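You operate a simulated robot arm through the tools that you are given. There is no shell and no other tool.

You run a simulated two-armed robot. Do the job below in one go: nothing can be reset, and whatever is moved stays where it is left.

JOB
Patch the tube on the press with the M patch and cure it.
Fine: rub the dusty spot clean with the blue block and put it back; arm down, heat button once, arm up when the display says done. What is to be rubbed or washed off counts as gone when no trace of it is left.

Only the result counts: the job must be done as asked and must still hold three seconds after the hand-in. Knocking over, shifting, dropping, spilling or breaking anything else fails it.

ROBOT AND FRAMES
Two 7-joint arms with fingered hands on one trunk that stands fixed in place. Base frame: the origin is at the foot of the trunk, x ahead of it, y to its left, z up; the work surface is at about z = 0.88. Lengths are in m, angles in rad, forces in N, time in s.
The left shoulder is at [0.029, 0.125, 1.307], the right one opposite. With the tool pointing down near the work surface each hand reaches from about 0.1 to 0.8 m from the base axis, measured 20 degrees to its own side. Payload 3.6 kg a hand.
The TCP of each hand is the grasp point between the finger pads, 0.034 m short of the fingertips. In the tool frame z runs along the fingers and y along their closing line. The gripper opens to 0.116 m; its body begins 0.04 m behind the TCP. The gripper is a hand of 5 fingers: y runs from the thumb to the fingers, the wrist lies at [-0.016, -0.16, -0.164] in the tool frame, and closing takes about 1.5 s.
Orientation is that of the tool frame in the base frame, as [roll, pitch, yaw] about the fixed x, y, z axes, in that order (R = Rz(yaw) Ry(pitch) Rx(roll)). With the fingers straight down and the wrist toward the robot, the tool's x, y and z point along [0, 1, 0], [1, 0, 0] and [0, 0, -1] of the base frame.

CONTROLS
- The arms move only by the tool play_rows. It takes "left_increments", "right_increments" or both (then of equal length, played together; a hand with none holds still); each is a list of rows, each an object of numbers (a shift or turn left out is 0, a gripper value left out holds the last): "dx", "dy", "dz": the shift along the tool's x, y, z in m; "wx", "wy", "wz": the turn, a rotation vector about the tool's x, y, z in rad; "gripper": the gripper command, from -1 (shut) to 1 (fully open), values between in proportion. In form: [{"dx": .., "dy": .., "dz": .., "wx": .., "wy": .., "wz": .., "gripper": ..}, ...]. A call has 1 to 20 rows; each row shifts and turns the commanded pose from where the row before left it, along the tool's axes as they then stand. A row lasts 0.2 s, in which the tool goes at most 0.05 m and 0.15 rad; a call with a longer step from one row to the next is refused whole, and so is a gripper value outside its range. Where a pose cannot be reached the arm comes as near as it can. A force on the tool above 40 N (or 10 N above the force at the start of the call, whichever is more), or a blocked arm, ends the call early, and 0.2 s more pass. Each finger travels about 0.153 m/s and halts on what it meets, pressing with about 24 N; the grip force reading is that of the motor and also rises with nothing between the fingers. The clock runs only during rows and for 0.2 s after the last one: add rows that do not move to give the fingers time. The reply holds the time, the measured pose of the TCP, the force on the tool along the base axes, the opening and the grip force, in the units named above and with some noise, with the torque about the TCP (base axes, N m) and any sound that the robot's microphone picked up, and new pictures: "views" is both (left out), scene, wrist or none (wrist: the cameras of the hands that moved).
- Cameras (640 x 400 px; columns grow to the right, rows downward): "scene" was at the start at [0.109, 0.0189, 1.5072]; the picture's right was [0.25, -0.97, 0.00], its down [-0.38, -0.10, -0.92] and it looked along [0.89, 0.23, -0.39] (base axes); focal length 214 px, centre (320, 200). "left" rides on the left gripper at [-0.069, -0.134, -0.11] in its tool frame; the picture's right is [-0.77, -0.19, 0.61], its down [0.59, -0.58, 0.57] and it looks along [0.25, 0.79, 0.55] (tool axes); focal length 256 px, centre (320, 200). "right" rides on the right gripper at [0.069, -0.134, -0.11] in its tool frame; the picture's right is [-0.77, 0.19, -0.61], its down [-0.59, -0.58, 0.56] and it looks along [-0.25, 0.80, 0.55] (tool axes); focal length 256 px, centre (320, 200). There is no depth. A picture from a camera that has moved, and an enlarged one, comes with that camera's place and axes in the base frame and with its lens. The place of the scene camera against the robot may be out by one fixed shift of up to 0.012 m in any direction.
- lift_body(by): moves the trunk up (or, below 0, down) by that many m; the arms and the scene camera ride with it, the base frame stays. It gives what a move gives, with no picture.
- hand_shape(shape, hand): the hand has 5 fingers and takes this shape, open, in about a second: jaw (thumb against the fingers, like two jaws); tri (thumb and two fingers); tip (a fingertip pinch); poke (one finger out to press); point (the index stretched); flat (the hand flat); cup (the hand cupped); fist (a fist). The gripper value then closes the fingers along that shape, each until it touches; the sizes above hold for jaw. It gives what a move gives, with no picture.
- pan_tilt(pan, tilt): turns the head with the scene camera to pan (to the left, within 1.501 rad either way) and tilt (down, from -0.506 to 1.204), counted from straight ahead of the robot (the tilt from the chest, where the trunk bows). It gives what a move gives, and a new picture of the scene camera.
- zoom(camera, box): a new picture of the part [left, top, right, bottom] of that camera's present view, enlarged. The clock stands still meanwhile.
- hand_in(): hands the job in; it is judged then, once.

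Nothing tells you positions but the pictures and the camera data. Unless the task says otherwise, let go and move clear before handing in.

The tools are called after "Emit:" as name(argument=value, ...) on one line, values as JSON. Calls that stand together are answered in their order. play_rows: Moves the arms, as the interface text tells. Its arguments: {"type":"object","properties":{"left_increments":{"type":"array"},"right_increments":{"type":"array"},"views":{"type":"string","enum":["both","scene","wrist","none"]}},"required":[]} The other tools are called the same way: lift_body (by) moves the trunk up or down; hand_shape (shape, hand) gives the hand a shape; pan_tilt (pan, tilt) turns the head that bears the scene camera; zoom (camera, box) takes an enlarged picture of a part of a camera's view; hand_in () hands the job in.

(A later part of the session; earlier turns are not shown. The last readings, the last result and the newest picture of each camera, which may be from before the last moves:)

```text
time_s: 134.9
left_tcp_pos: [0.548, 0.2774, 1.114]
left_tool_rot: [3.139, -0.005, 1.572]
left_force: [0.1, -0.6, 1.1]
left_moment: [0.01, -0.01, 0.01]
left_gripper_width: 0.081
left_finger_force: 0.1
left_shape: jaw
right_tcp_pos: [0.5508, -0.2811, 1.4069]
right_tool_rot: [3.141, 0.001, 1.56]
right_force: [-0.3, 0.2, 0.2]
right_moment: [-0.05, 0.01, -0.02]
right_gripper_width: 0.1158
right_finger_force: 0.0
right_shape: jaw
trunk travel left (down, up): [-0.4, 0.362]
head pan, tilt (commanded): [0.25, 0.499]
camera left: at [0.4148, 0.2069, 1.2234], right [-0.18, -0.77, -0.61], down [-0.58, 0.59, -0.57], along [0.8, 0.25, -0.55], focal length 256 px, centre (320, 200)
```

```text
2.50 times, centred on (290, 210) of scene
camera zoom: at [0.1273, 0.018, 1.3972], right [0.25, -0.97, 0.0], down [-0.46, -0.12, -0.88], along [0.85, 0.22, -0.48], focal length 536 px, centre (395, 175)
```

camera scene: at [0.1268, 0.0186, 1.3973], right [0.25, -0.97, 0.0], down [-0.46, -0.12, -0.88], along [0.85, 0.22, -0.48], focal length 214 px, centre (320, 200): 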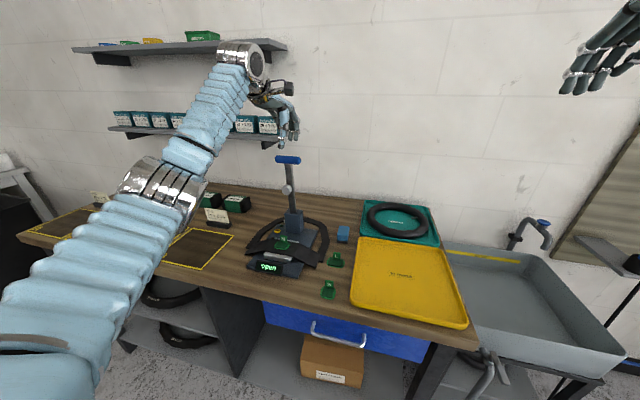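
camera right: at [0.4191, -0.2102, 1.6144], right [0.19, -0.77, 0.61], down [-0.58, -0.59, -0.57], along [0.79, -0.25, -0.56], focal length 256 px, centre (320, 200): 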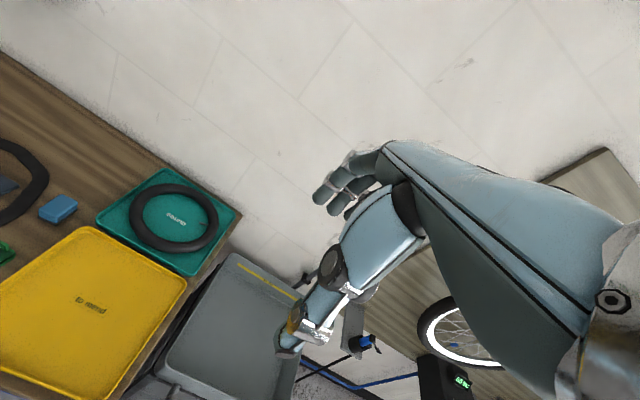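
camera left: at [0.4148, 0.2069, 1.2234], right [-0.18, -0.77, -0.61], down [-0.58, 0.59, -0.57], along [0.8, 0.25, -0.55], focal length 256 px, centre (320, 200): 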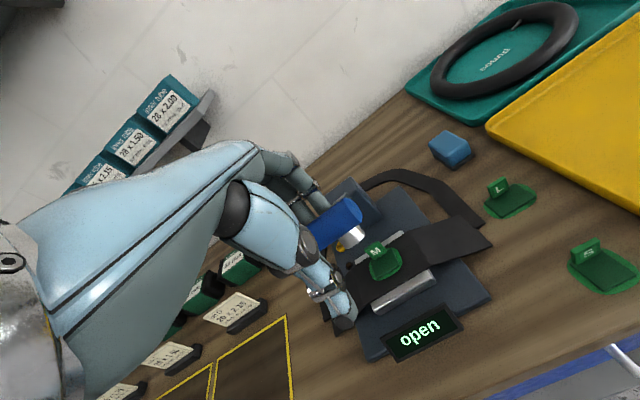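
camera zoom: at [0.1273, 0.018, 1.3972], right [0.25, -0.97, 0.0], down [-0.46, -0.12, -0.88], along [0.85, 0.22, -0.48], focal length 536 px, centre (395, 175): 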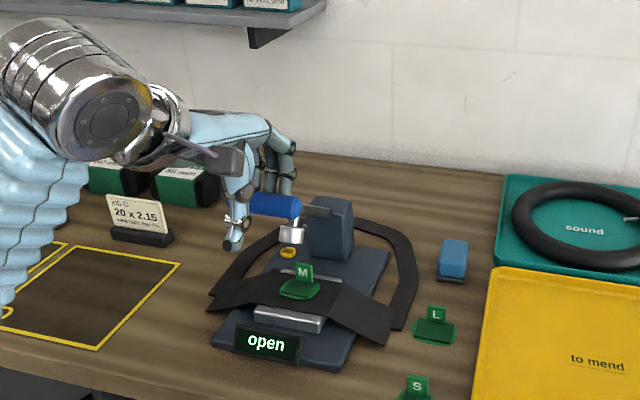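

The lever is past 55° and the fingertips rest on its top just behind the bar, so I can keep pressing straight down.

Emit:
play_rows(left_increments=[{"dz": 0.012}, {"dz": 0.012}, {"dz": 0.012}, {"dz": 0.012}, {"dz": 0.012}, {"dz": 0.012}, {}], views="wrist")

Emit:
zoom(camera="scene", box=[240, 170, 340, 290])

Emit:
zoom(camera="left", box=[280, 150, 480, 350])

```text
time_s: 136.5
left_tcp_pos: [0.5479, 0.2771, 1.0439]
left_tool_rot: [3.136, -0.002, 1.57]
left_force: [0.9, -0.3, -0.1]
left_moment: [-0.01, -0.03, -0.02]
left_gripper_width: 0.0811
left_finger_force: 0.1
left_shape: jaw
right_tcp_pos: [0.5506, -0.2809, 1.4069]
right_tool_rot: [-3.14, -0.001, 1.558]
right_force: [-0.1, 0.3, -0.1]
right_moment: [0.01, -0.02, -0.01]
right_gripper_width: 0.1157
right_finger_force: 0.0
right_shape: jaw
trunk travel left (down, up): [-0.4, 0.362]
head pan, tilt (commanded): [0.25, 0.499]
camera left: at [0.4142, 0.2081, 1.1528], right [-0.18, -0.77, -0.61], down [-0.58, 0.59, -0.57], along [0.8, 0.25, -0.55], focal length 256 px, centre (320, 200)
```

left: 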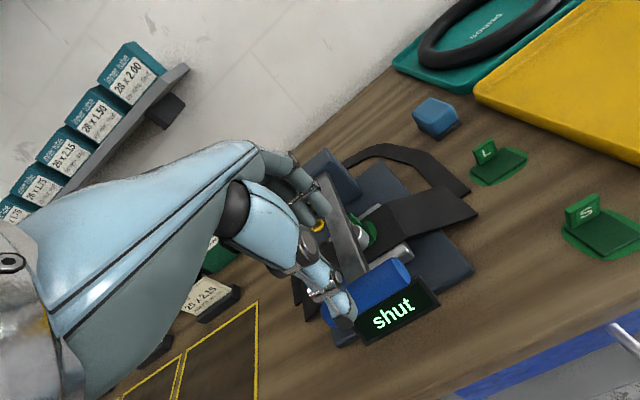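

```text
3.33 times, centred on (290, 230) of scene
camera zoom: at [0.1272, 0.0181, 1.3972], right [0.25, -0.97, 0.0], down [-0.46, -0.12, -0.88], along [0.85, 0.22, -0.48], focal length 715 px, centre (420, 100)
```

zoom: 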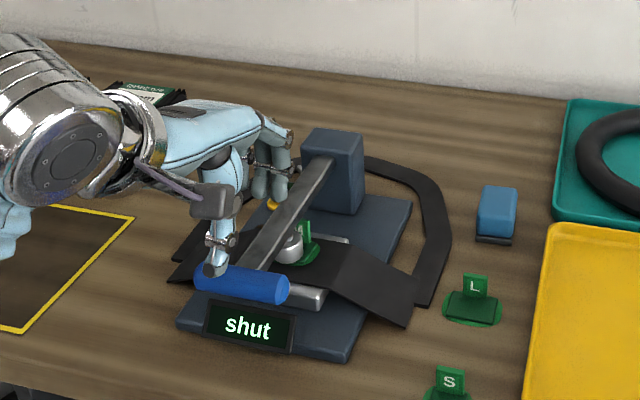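

```text
2.00 times, centred on (380, 250) of left
camera zoom: at [0.4142, 0.2081, 1.1528], right [-0.18, -0.77, -0.61], down [-0.58, 0.59, -0.57], along [0.8, 0.25, -0.55], focal length 512 px, centre (200, 100)
```

zoom: 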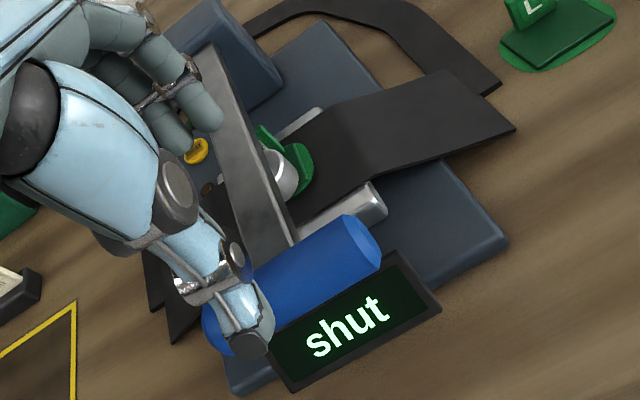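

The display now reads "shut": the arm is down with the disc on the patch beside the tab. I'll lift the hand straight off, move left, and change to the poke shape for the yellow heat button near (0.730, 0.342, 0.897).

Emit:
play_rows(left_increments=[{"dz": -0.03}, {"dz": -0.04}, {"dz": -0.04}, {"dx": 0.04}, {"dx": 0.035}, {"dy": 0.03}, {}], views="scene")

Emit:
hand_shape(hand="left", shape="poke")

Emit:
play_rows(left_increments=[{}], views="both")

Emit:
zoom(camera="scene", box=[220, 110, 340, 270])

```text
time_s: 138.1
left_tcp_pos: [0.5762, 0.3515, 1.1537]
left_tool_rot: [3.138, -0.001, 1.573]
left_force: [0.7, -0.1, 0.0]
left_moment: [0.0, 0.0, -0.02]
left_gripper_width: 0.0812
left_finger_force: 0.1
left_shape: jaw
right_tcp_pos: [0.5501, -0.281, 1.4077]
right_tool_rot: [-3.141, 0.001, 1.562]
right_force: [-0.2, -1.0, -0.3]
right_moment: [0.0, -0.02, -0.01]
right_gripper_width: 0.116
right_finger_force: 0.0
right_shape: jaw
trunk travel left (down, up): [-0.4, 0.362]
head pan, tilt (commanded): [0.25, 0.499]
camera scene: at [0.1265, 0.0189, 1.3973], right [0.25, -0.97, 0.0], down [-0.46, -0.12, -0.88], along [0.85, 0.22, -0.48], focal length 214 px, centre (320, 200)
```

scene: 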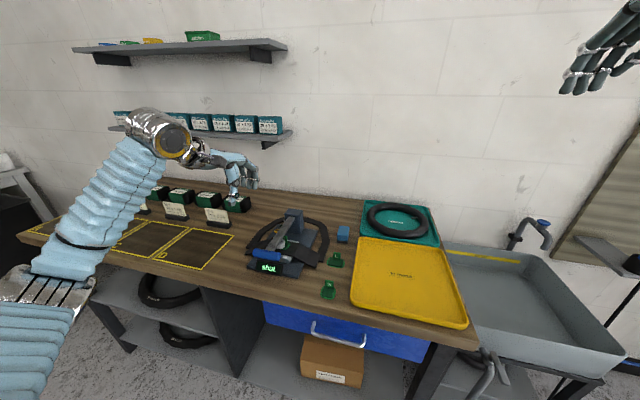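

```text
time_s: 139.0
left_tcp_pos: [0.5771, 0.3495, 1.1527]
left_tool_rot: [3.139, -0.002, 1.57]
left_force: [-0.3, -0.2, -0.5]
left_moment: [0.0, -0.02, 0.02]
left_gripper_width: 0.0001
left_finger_force: 0.1
left_shape: poke
right_tcp_pos: [0.5508, -0.2812, 1.4077]
right_tool_rot: [3.14, 0.0, 1.56]
right_force: [-0.1, 0.5, 0.3]
right_moment: [0.0, -0.02, 0.0]
right_gripper_width: 0.1158
right_finger_force: 0.2
right_shape: jaw
trunk travel left (down, up): [-0.4, 0.362]
head pan, tilt (commanded): [0.25, 0.499]
```

```text
time_s: 139.4
left_tcp_pos: [0.5757, 0.3496, 1.1531]
left_tool_rot: [3.138, -0.001, 1.572]
left_force: [0.1, -1.1, 0.3]
left_moment: [0.02, -0.02, 0.01]
left_gripper_width: 0.0
left_finger_force: 0.1
left_shape: poke
right_tcp_pos: [0.5506, -0.2807, 1.408]
right_tool_rot: [3.141, 0.0, 1.56]
right_force: [0.0, 0.2, 0.3]
right_moment: [-0.02, -0.01, 0.02]
right_gripper_width: 0.1157
right_finger_force: 0.0
right_shape: jaw
trunk travel left (down, up): [-0.4, 0.362]
head pan, tilt (commanded): [0.25, 0.499]
camera scene: at [0.1272, 0.0182, 1.3972], right [0.25, -0.97, 0.0], down [-0.46, -0.12, -0.88], along [0.85, 0.22, -0.48], focal length 214 px, centre (320, 200)
camera left: at [0.4434, 0.2809, 1.2629], right [-0.18, -0.77, -0.61], down [-0.58, 0.59, -0.57], along [0.8, 0.25, -0.55], focal length 256 px, centre (320, 200)
```

scene: 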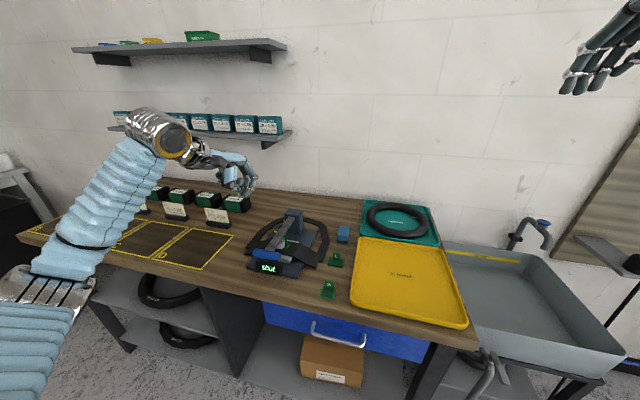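
left: 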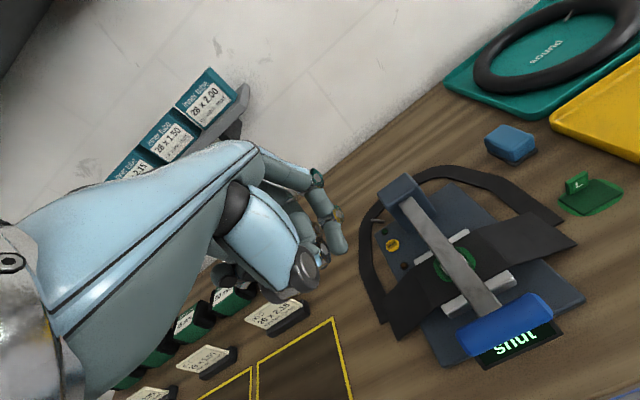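

```text
2.50 times, centred on (280, 190) of scene
camera zoom: at [0.1272, 0.0182, 1.3972], right [0.25, -0.97, 0.0], down [-0.46, -0.12, -0.88], along [0.85, 0.22, -0.48], focal length 536 px, centre (420, 225)
```

zoom: 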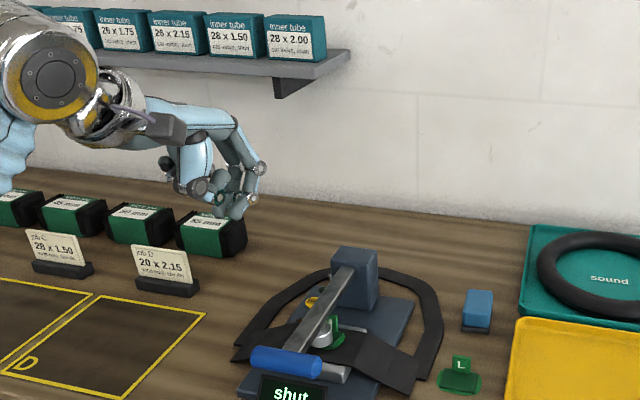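

The lever stays shut. I'll zoom on the hand to locate the poking fingertip.

Emit:
zoom(camera="left", box=[230, 150, 430, 350])

Emit:
zoom(camera="scene", box=[200, 130, 280, 220])

```text
2.00 times, centred on (330, 250) of left
camera zoom: at [0.4434, 0.2809, 1.2629], right [-0.18, -0.77, -0.61], down [-0.58, 0.59, -0.57], along [0.8, 0.25, -0.55], focal length 512 px, centre (300, 100)
```

zoom: 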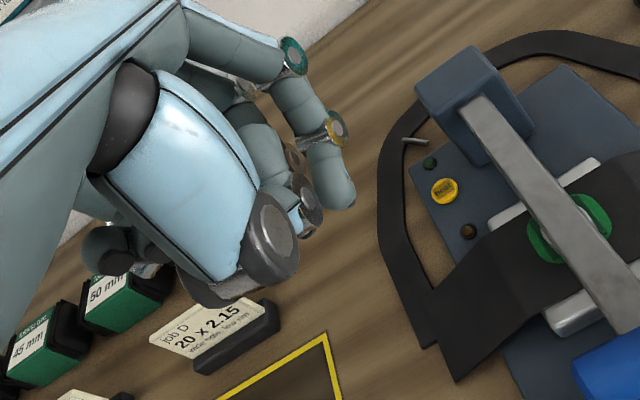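

```text
4.44 times, centred on (240, 175) of scene
camera zoom: at [0.1272, 0.0182, 1.3972], right [0.25, -0.97, 0.0], down [-0.46, -0.12, -0.88], along [0.85, 0.22, -0.48], focal length 953 px, centre (676, 311)
```

zoom: 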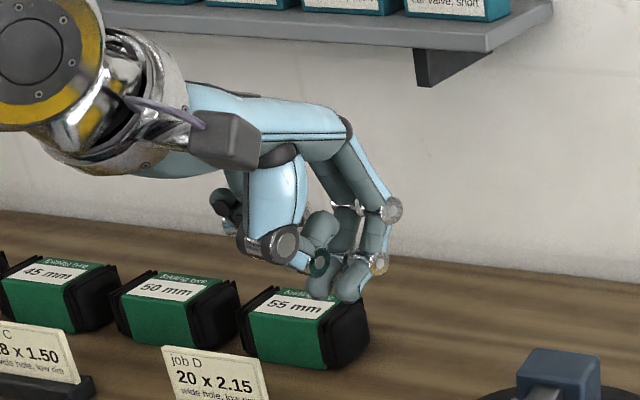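

The index tip sits about (−15, −18, −22) mm from the TCP. To stay away from the reach limit, I'll lower the trunk by 0.06 first.

Emit:
lift_body(by=-0.06)

Emit:
play_rows(left_increments=[{"dy": 0.04}, {"dy": 0.04}, {"dy": 0.04}, {"dy": 0.035, "dx": 0.005}, {"dz": 0.03}, {"dz": 0.03}, {}], views="both")

Emit:
zoom(camera="scene", box=[230, 130, 330, 250])

Emit:
zoom(camera="left", box=[260, 180, 440, 340])

```text
time_s: 140.4
left_tcp_pos: [0.5771, 0.3513, 1.0945]
left_tool_rot: [3.135, -0.002, 1.571]
left_force: [0.2, -0.1, -0.4]
left_moment: [0.02, 0.04, 0.01]
left_gripper_width: 0.0
left_finger_force: 0.0
left_shape: poke
right_tcp_pos: [0.5502, -0.2812, 1.3474]
right_tool_rot: [3.141, 0.0, 1.56]
right_force: [-0.1, 0.0, 0.7]
right_moment: [0.02, -0.03, 0.01]
right_gripper_width: 0.1156
right_finger_force: 0.1
right_shape: jaw
trunk travel left (down, up): [-0.34, 0.422]
head pan, tilt (commanded): [0.25, 0.499]
```

```text
time_s: 142.0
left_tcp_pos: [0.7335, 0.3581, 1.0348]
left_tool_rot: [3.137, 0.0, 1.57]
left_force: [-0.3, 0.5, 0.5]
left_moment: [0.02, 0.0, 0.01]
left_gripper_width: 0.0
left_finger_force: 0.0
left_shape: poke
right_tcp_pos: [0.5502, -0.2815, 1.3475]
right_tool_rot: [3.14, -0.001, 1.561]
right_force: [0.2, -0.2, -0.7]
right_moment: [0.0, 0.0, -0.03]
right_gripper_width: 0.116
right_finger_force: 0.0
right_shape: jaw
trunk travel left (down, up): [-0.34, 0.422]
head pan, tilt (commanded): [0.25, 0.499]
camera scene: at [0.1451, 0.0182, 1.3365], right [0.25, -0.97, 0.0], down [-0.46, -0.12, -0.88], along [0.85, 0.22, -0.48], focal length 214 px, centre (320, 200)
camera left: at [0.5992, 0.287, 1.1443], right [-0.18, -0.77, -0.61], down [-0.57, 0.59, -0.57], along [0.8, 0.25, -0.55], focal length 256 px, centre (320, 200)
```

scene: 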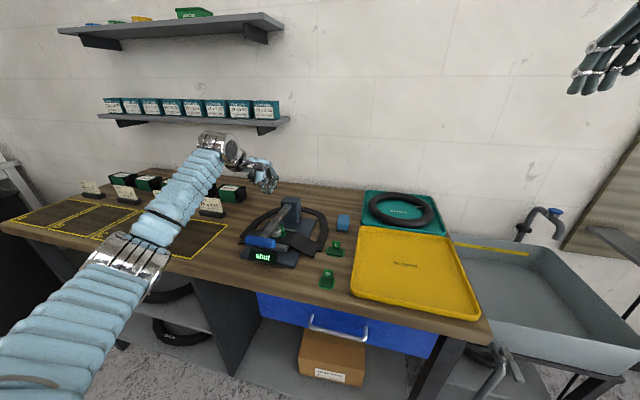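
left: 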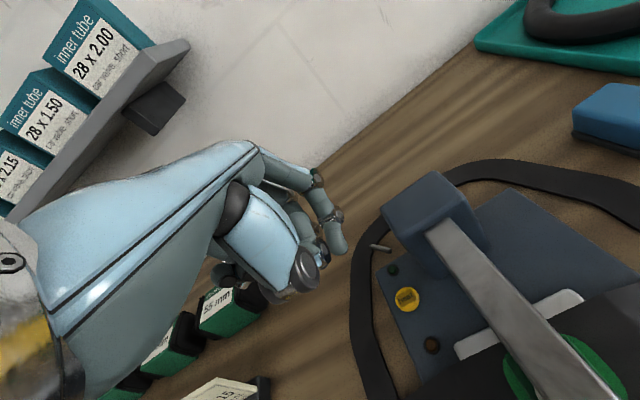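

```text
3.33 times, centred on (280, 190) of scene
camera zoom: at [0.1451, 0.0182, 1.3365], right [0.25, -0.97, 0.0], down [-0.46, -0.12, -0.88], along [0.85, 0.22, -0.48], focal length 715 px, centre (453, 233)
```

zoom: 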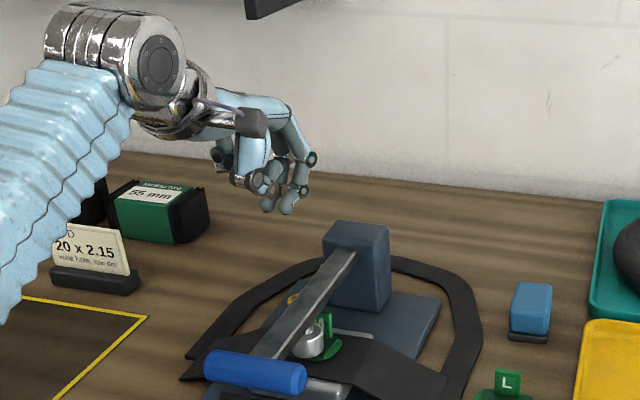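

```text
2.50 times, centred on (350, 260) of left
camera zoom: at [0.5992, 0.287, 1.1443], right [-0.18, -0.77, -0.61], down [-0.57, 0.59, -0.57], along [0.8, 0.25, -0.55], focal length 640 px, centre (245, 50)
```

zoom: 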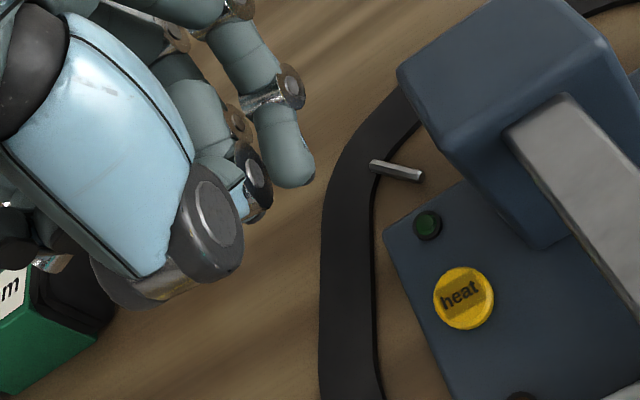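

The tip is at about (0.717, 0.3405, 1.02) and the button at (0.7265, 0.3406, 0.898). I'll shift 9 mm forward and descend to about 3 cm above it to verify.

Emit:
play_rows(left_increments=[{"dy": 0.0095}, {"dz": 0.03}, {"dz": 0.03}, {"dz": 0.03}, {}], views="wrist")

Emit:
zoom(camera="scene", box=[240, 170, 320, 260])

Emit:
zoom(camera="left", box=[260, 180, 440, 340])

```text
time_s: 143.2
left_tcp_pos: [0.7426, 0.3589, 0.9427]
left_tool_rot: [3.139, -0.001, 1.573]
left_force: [0.8, 0.6, 0.8]
left_moment: [-0.02, -0.01, 0.02]
left_gripper_width: 0.0002
left_finger_force: 0.0
left_shape: poke
right_tcp_pos: [0.55, -0.2822, 1.3465]
right_tool_rot: [-3.141, -0.002, 1.561]
right_force: [0.3, -0.1, -0.1]
right_moment: [-0.01, 0.01, -0.01]
right_gripper_width: 0.1159
right_finger_force: 0.0
right_shape: jaw
trunk travel left (down, up): [-0.34, 0.422]
head pan, tilt (commanded): [0.25, 0.499]
camera left: at [0.6086, 0.288, 1.0522], right [-0.18, -0.77, -0.61], down [-0.58, 0.59, -0.57], along [0.8, 0.25, -0.55], focal length 256 px, centre (320, 200)
```

left: 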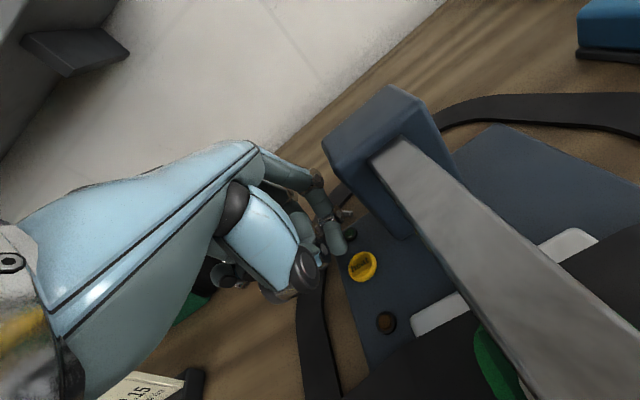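

```text
4.44 times, centred on (280, 215) of scene
camera zoom: at [0.1451, 0.0179, 1.3365], right [0.25, -0.97, 0.0], down [-0.46, -0.12, -0.88], along [0.85, 0.22, -0.48], focal length 953 px, centre (498, 133)
```

zoom: 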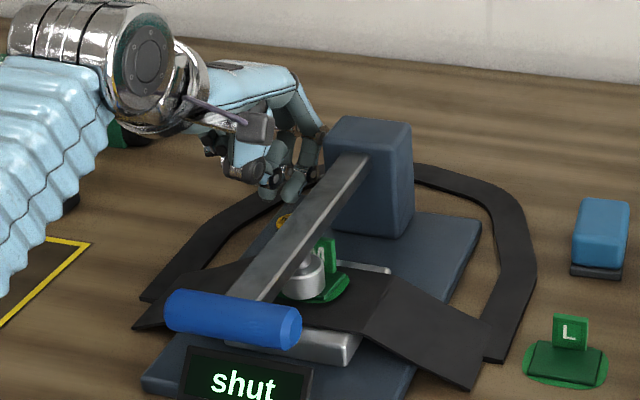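

```text
2.50 times, centred on (350, 260) of left
camera zoom: at [0.6086, 0.288, 1.0522], right [-0.18, -0.77, -0.61], down [-0.58, 0.59, -0.57], along [0.8, 0.25, -0.55], focal length 640 px, centre (245, 50)
```

zoom: 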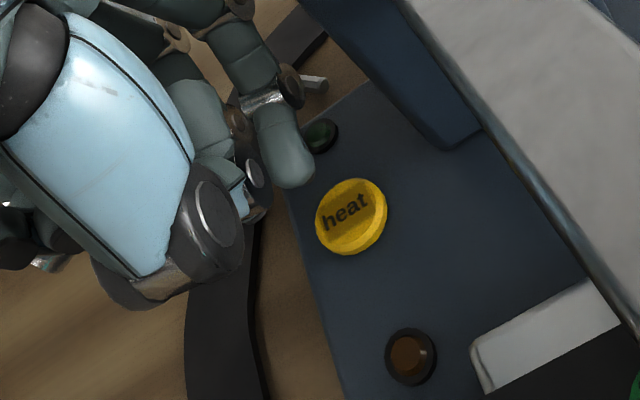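

The fingertip is lined up about 3 cm above the heat button. I'll go down to just above it, then press once in small steps.

Emit:
play_rows(left_increments=[{"dz": 0.012}, {"dz": 0.01}, {}], views="none")

Emit:
zoom(camera="left", box=[280, 190, 400, 300])

```text
time_s: 144.0
left_tcp_pos: [0.7428, 0.358, 0.929]
left_tool_rot: [3.127, -0.004, 1.572]
left_force: [5.2, 2.7, 23.3]
left_moment: [-0.1, -0.1, 0.04]
left_gripper_width: 0.0002
left_finger_force: 0.0
left_shape: poke
right_tcp_pos: [0.5486, -0.2811, 1.348]
right_tool_rot: [3.14, 0.001, 1.56]
right_force: [0.1, 0.2, 0.1]
right_moment: [-0.02, 0.01, 0.0]
right_gripper_width: 0.1158
right_finger_force: 0.0
right_shape: jaw
trunk travel left (down, up): [-0.34, 0.422]
head pan, tilt (commanded): [0.25, 0.499]
heard: click
```

```text
3.64 times, centred on (340, 245) of left
camera zoom: at [0.6081, 0.2878, 1.0361], right [-0.18, -0.77, -0.62], down [-0.57, 0.59, -0.57], along [0.8, 0.25, -0.54], focal length 931 px, centre (247, 36)
```

zoom: 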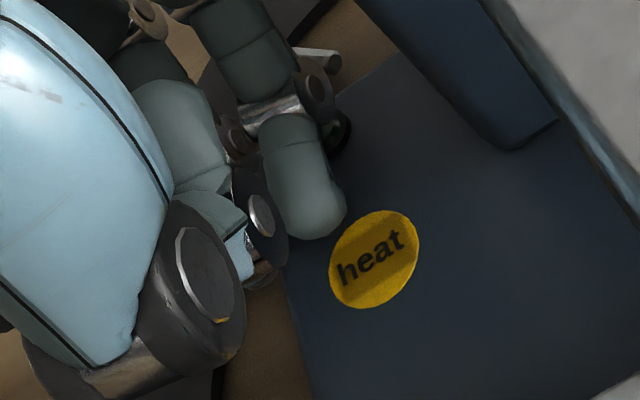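

A click was heard, with 23 N on the fingertip, so the button is pressed. I'll raise off straight away and read the display.

Emit:
play_rows(left_increments=[{"dz": -0.02}, {"dz": -0.03}, {"dz": -0.03}, {}], views="scene")

Emit:
zoom(camera="scene", box=[230, 180, 330, 280])

```text
time_s: 145.0
left_tcp_pos: [0.7415, 0.3577, 1.0028]
left_tool_rot: [3.14, -0.001, 1.571]
left_force: [0.4, -0.3, -0.1]
left_moment: [-0.03, -0.04, -0.04]
left_gripper_width: 0.0
left_finger_force: 0.0
left_shape: poke
right_tcp_pos: [0.5519, -0.2799, 1.3474]
right_tool_rot: [-3.141, -0.001, 1.561]
right_force: [0.0, -0.3, 0.9]
right_moment: [-0.01, 0.02, -0.03]
right_gripper_width: 0.1161
right_finger_force: 0.0
right_shape: jaw
trunk travel left (down, up): [-0.34, 0.422]
head pan, tilt (commanded): [0.25, 0.499]
camera scene: at [0.1454, 0.0183, 1.3363], right [0.25, -0.97, 0.0], down [-0.46, -0.12, -0.88], along [0.85, 0.22, -0.48], focal length 214 px, centre (320, 200)
```

scene: 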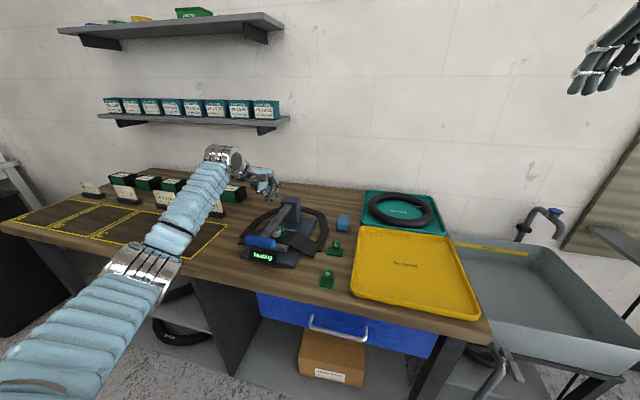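

```text
4.00 times, centred on (280, 230) of scene
camera zoom: at [0.1454, 0.0183, 1.3363], right [0.25, -0.97, 0.0], down [-0.46, -0.12, -0.88], along [0.85, 0.22, -0.48], focal length 858 px, centre (480, 80)
```

zoom: 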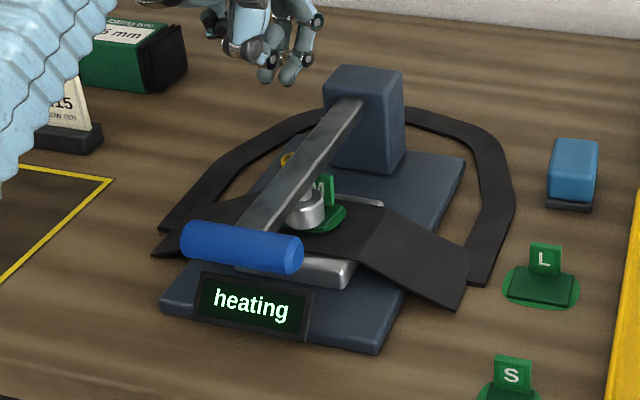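

The display says "heating". While it cures I'll move the hand clear, switch back to jaw, and wait above the left half of the handle bar without touching it.

Emit:
play_rows(left_increments=[{"dz": -0.04}, {"dz": -0.04}, {"dy": -0.04}, {"dy": -0.04}, {"dy": -0.04}, {"dy": -0.04}, {"dy": -0.04}, {"dy": -0.012}, {"dx": -0.043}, {}], views="none")

Emit:
hand_shape(hand="left", shape="jaw")

Emit:
play_rows(left_increments=[{"gripper": 0.3}, {}, {}], views="both")

Emit:
zoom(camera="scene", box=[230, 170, 330, 280])

```text
time_s: 147.2
left_tcp_pos: [0.5287, 0.3141, 1.0821]
left_tool_rot: [3.137, -0.002, 1.573]
left_force: [1.2, -0.3, 0.1]
left_moment: [0.0, -0.02, -0.01]
left_gripper_width: 0.0001
left_finger_force: 0.0
left_shape: poke
right_tcp_pos: [0.5514, -0.2795, 1.3471]
right_tool_rot: [3.141, 0.0, 1.561]
right_force: [0.4, -0.1, -0.1]
right_moment: [0.0, -0.01, 0.02]
right_gripper_width: 0.1163
right_finger_force: 0.1
right_shape: jaw
trunk travel left (down, up): [-0.34, 0.422]
head pan, tilt (commanded): [0.25, 0.499]
```

```text
time_s: 148.1
left_tcp_pos: [0.5293, 0.3125, 1.0821]
left_tool_rot: [3.14, -0.001, 1.571]
left_force: [0.0, -0.7, 0.8]
left_moment: [0.0, 0.0, -0.01]
left_gripper_width: 0.1158
left_finger_force: 0.1
left_shape: jaw
right_tcp_pos: [0.5516, -0.2816, 1.3467]
right_tool_rot: [3.141, 0.0, 1.559]
right_force: [0.5, -0.2, 0.6]
right_moment: [0.03, -0.01, -0.01]
right_gripper_width: 0.1158
right_finger_force: 0.0
right_shape: jaw
trunk travel left (down, up): [-0.34, 0.422]
head pan, tilt (commanded): [0.25, 0.499]
```

```text
time_s: 148.9
left_tcp_pos: [0.5291, 0.312, 1.083]
left_tool_rot: [3.137, -0.002, 1.572]
left_force: [-1.0, 0.0, -0.9]
left_moment: [0.03, 0.0, 0.03]
left_gripper_width: 0.0759
left_finger_force: 0.0
left_shape: jaw
right_tcp_pos: [0.5509, -0.2798, 1.347]
right_tool_rot: [3.141, -0.001, 1.558]
right_force: [-0.2, -0.3, 0.4]
right_moment: [-0.02, 0.0, -0.02]
right_gripper_width: 0.1157
right_finger_force: 0.1
right_shape: jaw
trunk travel left (down, up): [-0.34, 0.422]
head pan, tilt (commanded): [0.25, 0.499]
camera scene: at [0.1453, 0.0182, 1.3364], right [0.25, -0.97, 0.0], down [-0.46, -0.12, -0.88], along [0.85, 0.22, -0.48], focal length 214 px, centre (320, 200)
camera left: at [0.3957, 0.2429, 1.1918], right [-0.18, -0.77, -0.61], down [-0.58, 0.59, -0.57], along [0.8, 0.25, -0.55], focal length 256 px, centre (320, 200)
```

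scene: 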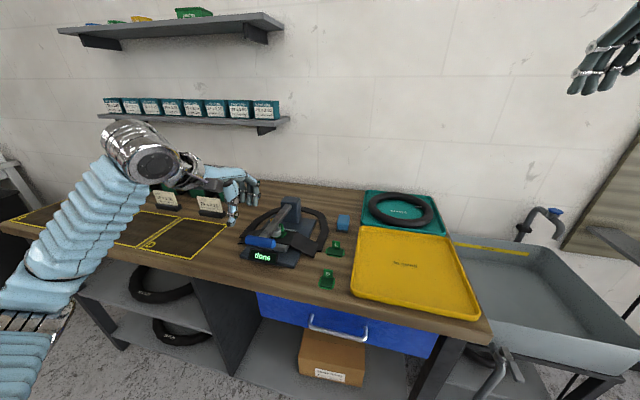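
left: 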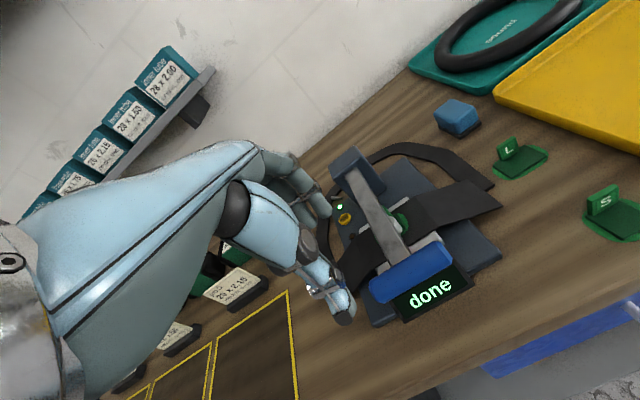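

```text
3.64 times, centred on (280, 225) of scene
camera zoom: at [0.1453, 0.0182, 1.3364], right [0.25, -0.97, 0.0], down [-0.46, -0.12, -0.88], along [0.85, 0.22, -0.48], focal length 780 px, centre (466, 109)
```

zoom: 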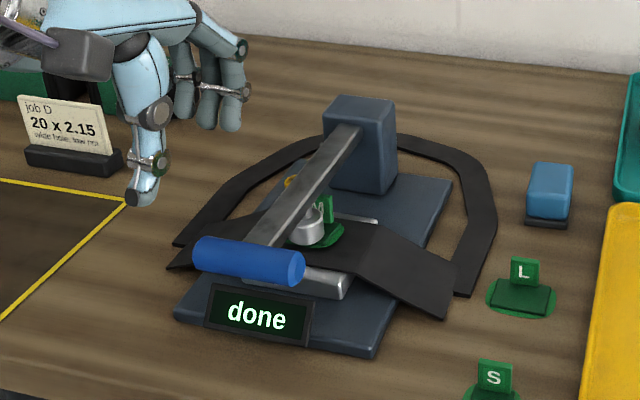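

The display says "done". To lift the arm I'll grip the bar's left half: yaw the hand about 0.2 rad so thumb and index oppose each other beside the lever, then descend with the fingers open.

Emit:
play_rows(left_increments=[{"wz": -0.1, "gripper": 0.1}, {"wz": -0.1, "dx": 0.001}, {"dz": 0.03}, {"dz": 0.015}, {}], views="wrist")

Emit:
zoom(camera="scene", box=[230, 180, 310, 270])

Emit:
zoom(camera="left", box=[270, 170, 470, 350])

```text
time_s: 150.1
left_tcp_pos: [0.5319, 0.3149, 1.037]
left_tool_rot: [3.135, -0.003, 1.772]
left_force: [0.2, 0.4, -0.5]
left_moment: [0.02, 0.0, 0.01]
left_gripper_width: 0.0641
left_finger_force: 0.1
left_shape: jaw
right_tcp_pos: [0.5516, -0.2817, 1.3474]
right_tool_rot: [3.141, -0.001, 1.562]
right_force: [0.0, -0.9, 0.5]
right_moment: [-0.04, 0.03, 0.03]
right_gripper_width: 0.1159
right_finger_force: 0.0
right_shape: jaw
trunk travel left (down, up): [-0.34, 0.422]
head pan, tilt (commanded): [0.25, 0.499]
camera left: at [0.4143, 0.2197, 1.1466], right [-0.03, -0.79, -0.61], down [-0.68, 0.46, -0.57], along [0.73, 0.4, -0.55], focal length 256 px, centre (320, 200)
```

left: 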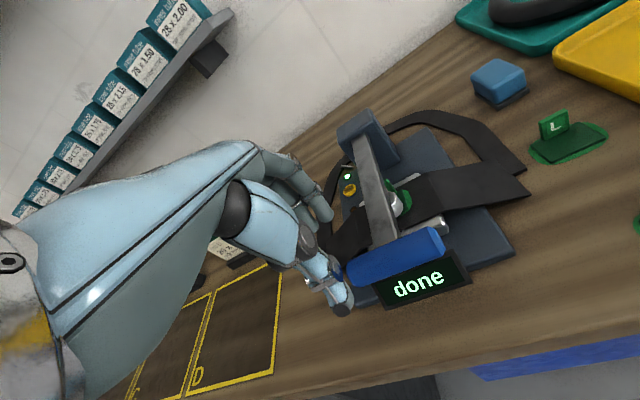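

```text
4.44 times, centred on (270, 225) of scene
camera zoom: at [0.1452, 0.0182, 1.3364], right [0.25, -0.97, 0.0], down [-0.46, -0.12, -0.88], along [0.85, 0.22, -0.48], focal length 953 px, centre (542, 89)
```

zoom: 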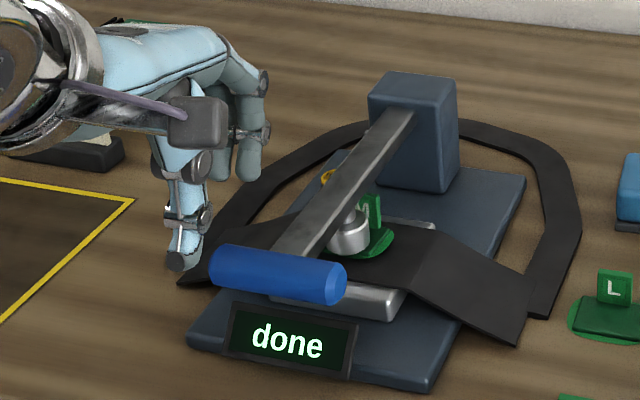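

```text
2.22 times, centred on (370, 260) of left
camera zoom: at [0.4143, 0.2197, 1.1466], right [-0.03, -0.79, -0.61], down [-0.68, 0.46, -0.57], along [0.73, 0.4, -0.55], focal length 569 px, centre (209, 67)
```

zoom: 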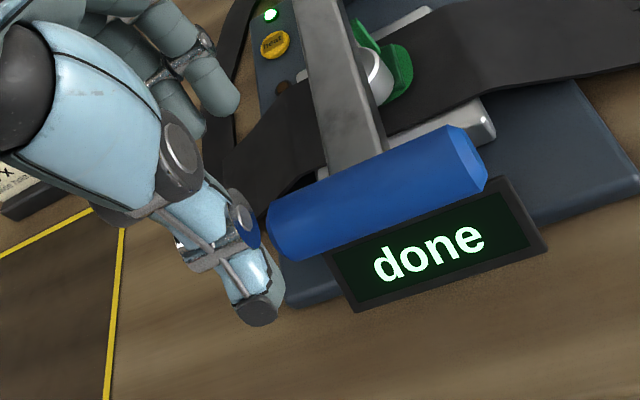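

The bar spans y 0.240–0.315 and the lever 0.265–0.287. I'll shift 8 mm right and 5 mm back so thumb and index straddle the bar's left part, then go down.

Emit:
play_rows(left_increments=[{"dx": -0.0068, "dy": -0.0065}, {"dz": 0.02}, {"dz": 0.02}, {"dz": 0.012}, {}], views="wrist")

Emit:
zoom(camera="scene", box=[230, 190, 310, 270])

Emit:
zoom(camera="left", box=[270, 170, 450, 330])

```text
time_s: 151.3
left_tcp_pos: [0.5263, 0.3091, 0.985]
left_tool_rot: [3.138, -0.002, 1.772]
left_force: [0.3, 0.6, 0.2]
left_moment: [-0.02, 0.01, -0.05]
left_gripper_width: 0.0641
left_finger_force: 0.1
left_shape: jaw
right_tcp_pos: [0.5509, -0.2809, 1.3471]
right_tool_rot: [-3.141, 0.0, 1.561]
right_force: [0.1, 0.1, -0.2]
right_moment: [0.04, 0.02, 0.0]
right_gripper_width: 0.1158
right_finger_force: 0.0
right_shape: jaw
trunk travel left (down, up): [-0.34, 0.422]
head pan, tilt (commanded): [0.25, 0.499]
camera left: at [0.4092, 0.213, 1.0942], right [-0.03, -0.79, -0.61], down [-0.68, 0.46, -0.57], along [0.73, 0.4, -0.55], focal length 256 px, centre (320, 200)
```

left: 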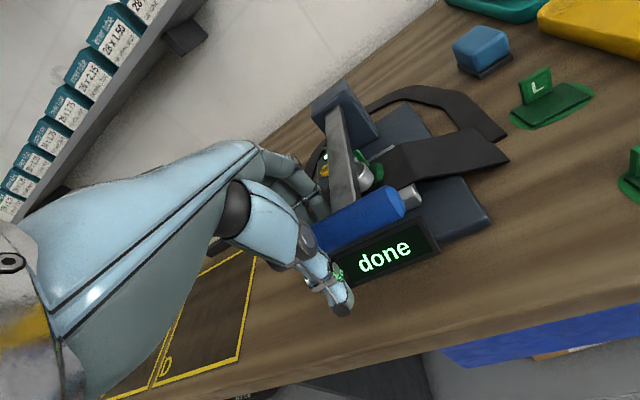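

```text
5.00 times, centred on (270, 230) of scene
camera zoom: at [0.1452, 0.0181, 1.3364], right [0.25, -0.97, 0.0], down [-0.46, -0.12, -0.88], along [0.85, 0.22, -0.48], focal length 1072 px, centre (570, 50)
```

zoom: 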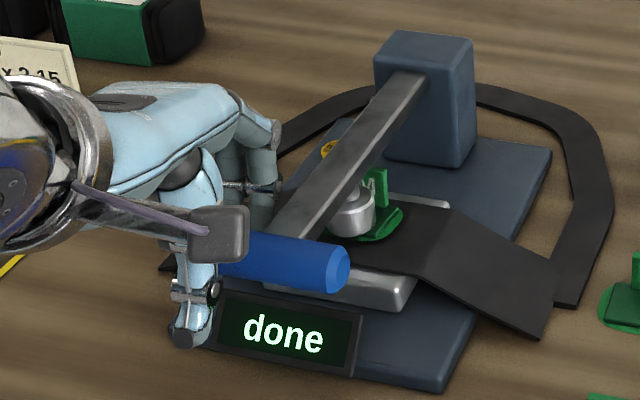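

```text
2.50 times, centred on (360, 250) of left
camera zoom: at [0.4092, 0.213, 1.0942], right [-0.03, -0.79, -0.61], down [-0.68, 0.46, -0.57], along [0.73, 0.4, -0.55], focal length 640 px, centre (220, 75)
```

zoom: 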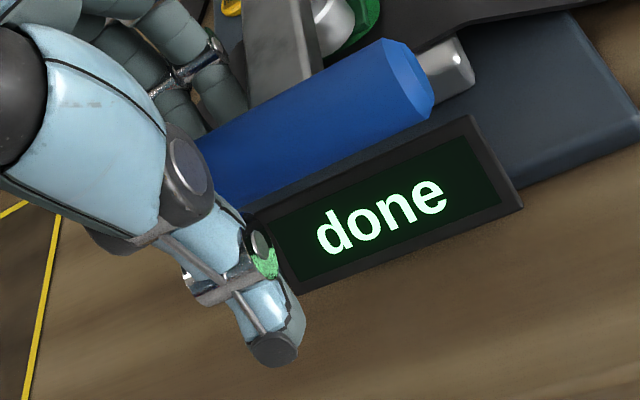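

Thumb in front, index behind the bar and left of the lever. I'll lower 14 mm more and close on the bar.

Emit:
play_rows(left_increments=[{"dz": 0.008}, {"dz": 0.006}, {"gripper": -0.1}, {"gripper": -0.3}, {"gripper": -0.5}, {"gripper": -0.7}, {"gripper": -1.0}, {}, {}], views="wrist")

Emit:
zoom(camera="scene", box=[230, 190, 310, 270])

Emit:
zoom(camera="left", box=[270, 170, 450, 330])

```text
time_s: 153.3
left_tcp_pos: [0.5265, 0.3088, 0.9705]
left_tool_rot: [3.138, -0.002, 1.771]
left_force: [1.0, 2.2, -0.6]
left_moment: [0.01, 0.0, 0.05]
left_gripper_width: 0.0054
left_finger_force: 0.1
left_shape: jaw
right_tcp_pos: [0.5512, -0.2808, 1.3475]
right_tool_rot: [-3.141, 0.001, 1.56]
right_force: [0.8, 0.7, 0.0]
right_moment: [0.0, 0.03, 0.0]
right_gripper_width: 0.116
right_finger_force: 0.1
right_shape: jaw
trunk travel left (down, up): [-0.34, 0.422]
head pan, tilt (commanded): [0.25, 0.499]
camera left: at [0.4092, 0.2131, 1.0803], right [-0.03, -0.79, -0.61], down [-0.68, 0.46, -0.57], along [0.73, 0.4, -0.55], focal length 256 px, centre (320, 200)
```

left: 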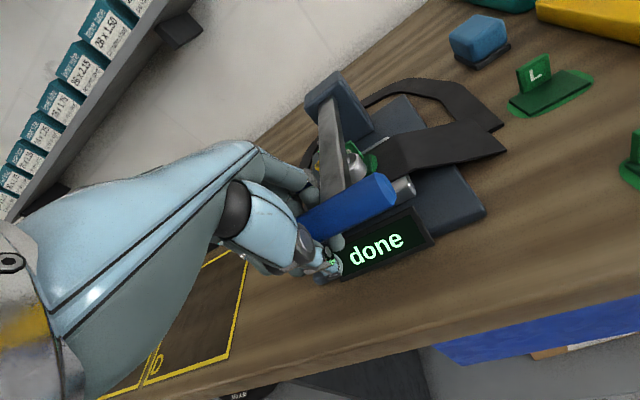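

```text
5.00 times, centred on (270, 230) of scene
camera zoom: at [0.1453, 0.0183, 1.3364], right [0.25, -0.97, 0.0], down [-0.46, -0.12, -0.88], along [0.85, 0.22, -0.48], focal length 1072 px, centre (570, 50)
```

zoom: 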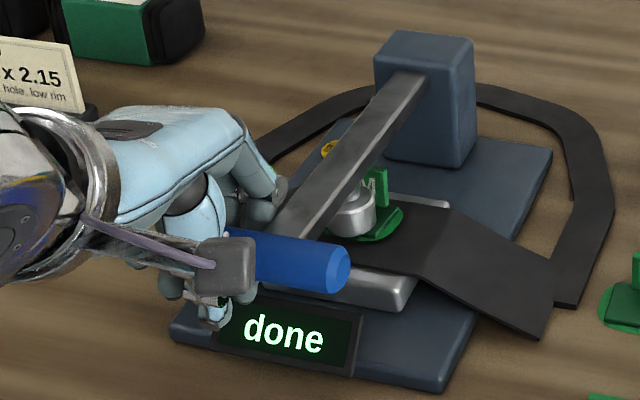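

```text
2.50 times, centred on (360, 250) of left
camera zoom: at [0.4092, 0.2131, 1.0803], right [-0.03, -0.79, -0.61], down [-0.68, 0.46, -0.57], along [0.73, 0.4, -0.55], focal length 640 px, centre (220, 75)
```

zoom: 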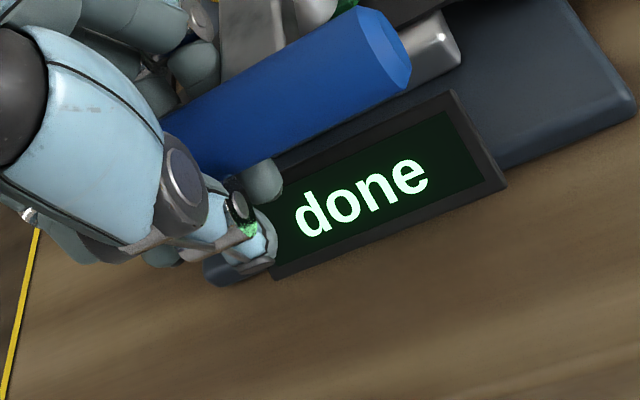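

The fingers have curled around and under the bar, caging it nicely. I'll lift along the arc gradually and check that the lever follows.

Emit:
play_rows(left_increments=[{"dx": -0.0002, "dy": 0.0012, "dz": -0.0125}, {"dx": -0.0002, "dy": 0.0012, "dz": -0.0125}, {"dx": -0.0002, "dy": 0.0012, "dz": -0.0125}, {"dx": -0.0007, "dy": 0.0032, "dz": -0.0123}, {"dx": -0.0007, "dy": 0.0032, "dz": -0.0123}, {"dx": -0.0007, "dy": 0.0032, "dz": -0.0123}, {}], views="wrist")

Emit:
zoom(camera="scene", box=[230, 170, 330, 270])

```text
time_s: 154.9
left_tcp_pos: [0.5405, 0.3076, 1.046]
left_tool_rot: [3.139, 0.0, 1.771]
left_force: [0.7, 1.9, -0.1]
left_moment: [0.01, 0.0, 0.05]
left_gripper_width: 0.0003
left_finger_force: 0.1
left_shape: jaw
right_tcp_pos: [0.551, -0.2808, 1.3474]
right_tool_rot: [3.142, -0.001, 1.56]
right_force: [0.1, 1.2, -0.2]
right_moment: [-0.01, 0.03, 0.0]
right_gripper_width: 0.1157
right_finger_force: 0.0
right_shape: jaw
trunk travel left (down, up): [-0.34, 0.422]
head pan, tilt (commanded): [0.25, 0.499]
camera left: at [0.4222, 0.2128, 1.1554], right [-0.03, -0.79, -0.61], down [-0.68, 0.46, -0.57], along [0.73, 0.4, -0.55], focal length 256 px, centre (320, 200)
```

left: 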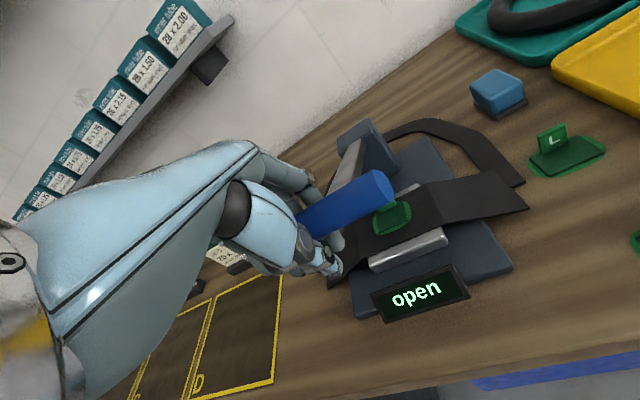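

```text
4.00 times, centred on (280, 220) of scene
camera zoom: at [0.1453, 0.0184, 1.3364], right [0.25, -0.97, 0.0], down [-0.46, -0.12, -0.88], along [0.85, 0.22, -0.48], focal length 858 px, centre (480, 120)
```

zoom: 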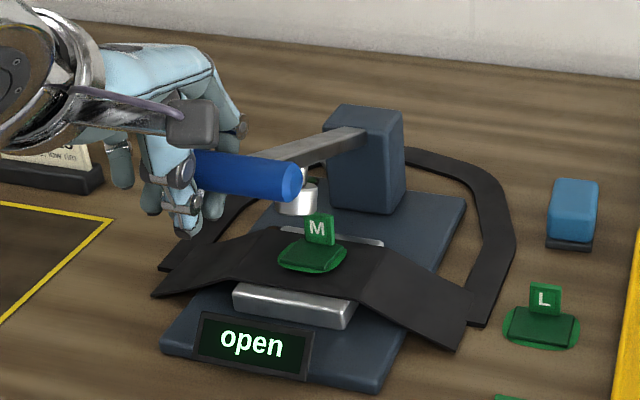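

The lever lifts cleanly, the display is back to "open", and the patch stays bonded on the tube. I'll continue along the arc.

Emit:
play_rows(left_increments=[{"dx": -0.0011, "dy": 0.0052, "dz": -0.0118}, {"dx": -0.0011, "dy": 0.0052, "dz": -0.0118}, {"dx": -0.0011, "dy": 0.0052, "dz": -0.0118}, {"dx": -0.0015, "dy": 0.0074, "dz": -0.0107}, {"dx": -0.0015, "dy": 0.0074, "dz": -0.0107}, {"dx": -0.0015, "dy": 0.0074, "dz": -0.0107}, {"dx": -0.0018, "dy": 0.009, "dz": -0.009}, {"dx": -0.0018, "dy": 0.009, "dz": -0.009}, {"dx": -0.0018, "dy": 0.009, "dz": -0.009}, {"dx": -0.0021, "dy": 0.0105, "dz": -0.0077}, {"dx": -0.0021, "dy": 0.0105, "dz": -0.0077}, {"dx": -0.0021, "dy": 0.0105, "dz": -0.0077}, {}], views="wrist")

Emit:
zoom(camera="scene", box=[230, 130, 330, 260])

```text
time_s: 157.7
left_tcp_pos: [0.6462, 0.3074, 1.1605]
left_tool_rot: [-3.14, -0.007, 1.772]
left_force: [2.6, 0.8, -6.8]
left_moment: [0.07, 0.09, 0.04]
left_gripper_width: 0.0054
left_finger_force: 0.0
left_shape: jaw
right_tcp_pos: [0.5598, -0.2808, 1.3447]
right_tool_rot: [-3.133, 0.001, 1.558]
right_force: [-0.4, 0.2, -0.3]
right_moment: [-0.03, -0.06, -0.01]
right_gripper_width: 0.1162
right_finger_force: 0.1
right_shape: jaw
trunk travel left (down, up): [-0.34, 0.422]
head pan, tilt (commanded): [0.25, 0.499]
camera left: at [0.5289, 0.2126, 1.2704], right [-0.03, -0.79, -0.62], down [-0.69, 0.46, -0.56], along [0.73, 0.4, -0.55], focal length 256 px, centre (320, 200)
```

left: 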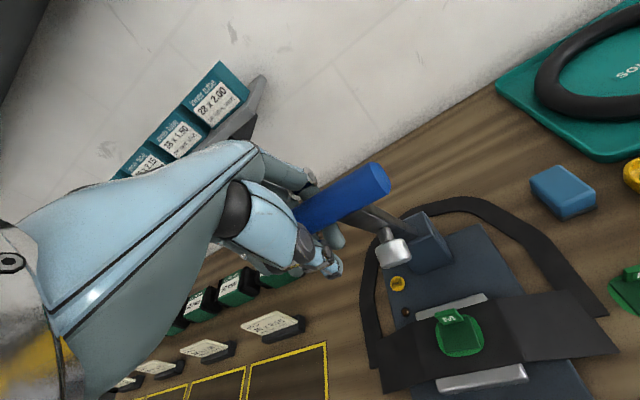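

```text
3.08 times, centred on (280, 195) of scene
camera zoom: at [0.1828, 0.0188, 1.3357], right [0.25, -0.97, -0.01], down [-0.49, -0.12, -0.86], along [0.84, 0.22, -0.5], focal length 660 px, centre (443, 215)
```

zoom: 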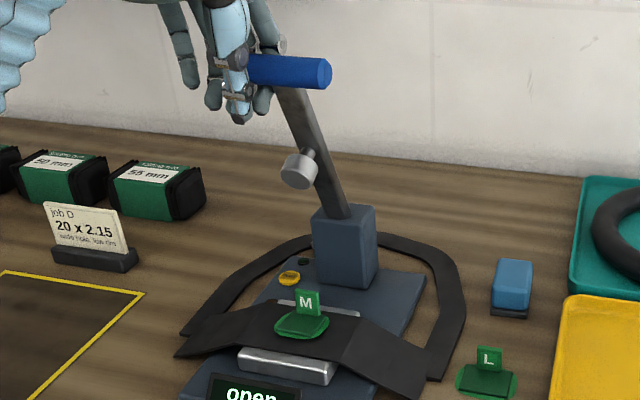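

The lever is up to about 30° from vertical. The body swayed a little, so I'll pause a moment and re-read the state before finishing.

Emit:
play_rows(left_increments=[{}, {}, {}], views="scene")

```text
time_s: 158.3
left_tcp_pos: [0.6308, 0.3128, 1.1621]
left_tool_rot: [-3.134, -0.01, 1.79]
left_force: [3.6, -5.5, -8.7]
left_moment: [-0.15, 0.1, -0.19]
left_gripper_width: 0.0099
left_finger_force: 0.0
left_shape: jaw
right_tcp_pos: [0.5392, -0.2824, 1.3497]
right_tool_rot: [3.134, 0.019, 1.548]
right_force: [-0.8, 0.4, -1.6]
right_moment: [-0.07, -0.15, -0.06]
right_gripper_width: 0.1158
right_finger_force: 0.0
right_shape: jaw
trunk travel left (down, up): [-0.34, 0.422]
head pan, tilt (commanded): [0.25, 0.499]
stopped in row 2 (left hand): the arm was blocked; the commanded pose is now the measured one
camera scene: at [0.2298, 0.0186, 1.3331], right [0.24, -0.97, -0.01], down [-0.52, -0.12, -0.85], along [0.82, 0.21, -0.53], focal length 214 px, centre (320, 200)
```

scene: 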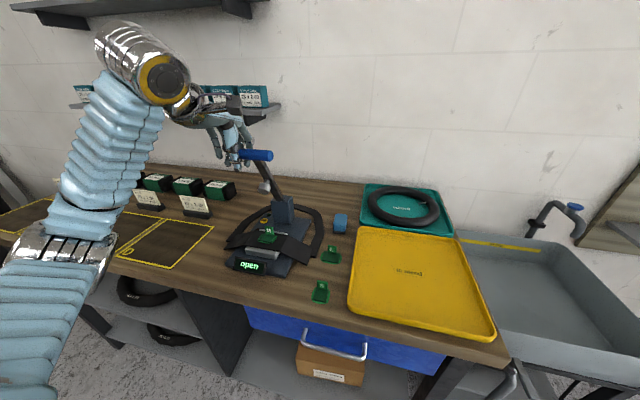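

The trunk has leaned forward unexpectedly and the arm reports being blocked. I'll check whether it's still drifting.

Emit:
play_rows(left_increments=[{}], views="scene")

```text
time_s: 158.6
left_tcp_pos: [0.6108, 0.3399, 1.1522]
left_tool_rot: [-3.068, 0.022, 1.876]
left_force: [1.0, 1.2, -2.5]
left_moment: [-0.08, 0.01, -0.05]
left_gripper_width: 0.0101
left_finger_force: 0.1
left_shape: jaw
right_tcp_pos: [0.4862, -0.2899, 1.3721]
right_tool_rot: [3.075, -0.02, 1.487]
right_force: [-1.3, -0.5, 0.4]
right_moment: [-0.01, -0.06, -0.04]
right_gripper_width: 0.116
right_finger_force: 0.1
right_shape: jaw
trunk travel left (down, up): [-0.34, 0.422]
head pan, tilt (commanded): [0.25, 0.499]
stopped in row 1 (left hand): the arm was blocked; the commanded pose is now the measured one
camera scene: at [0.2868, 0.0211, 1.329], right [0.25, -0.97, -0.02], down [-0.56, -0.12, -0.82], along [0.79, 0.22, -0.57], focal length 214 px, centre (320, 200)
```

scene: 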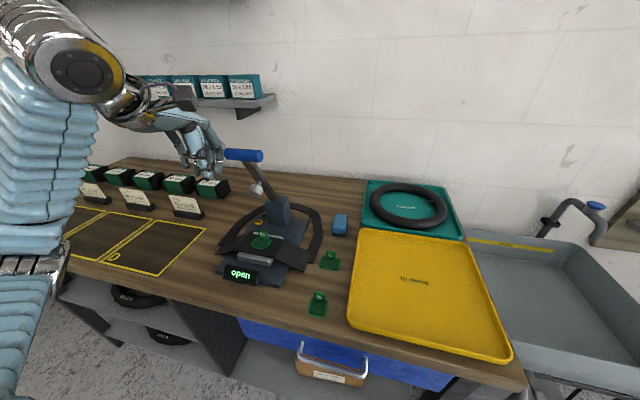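

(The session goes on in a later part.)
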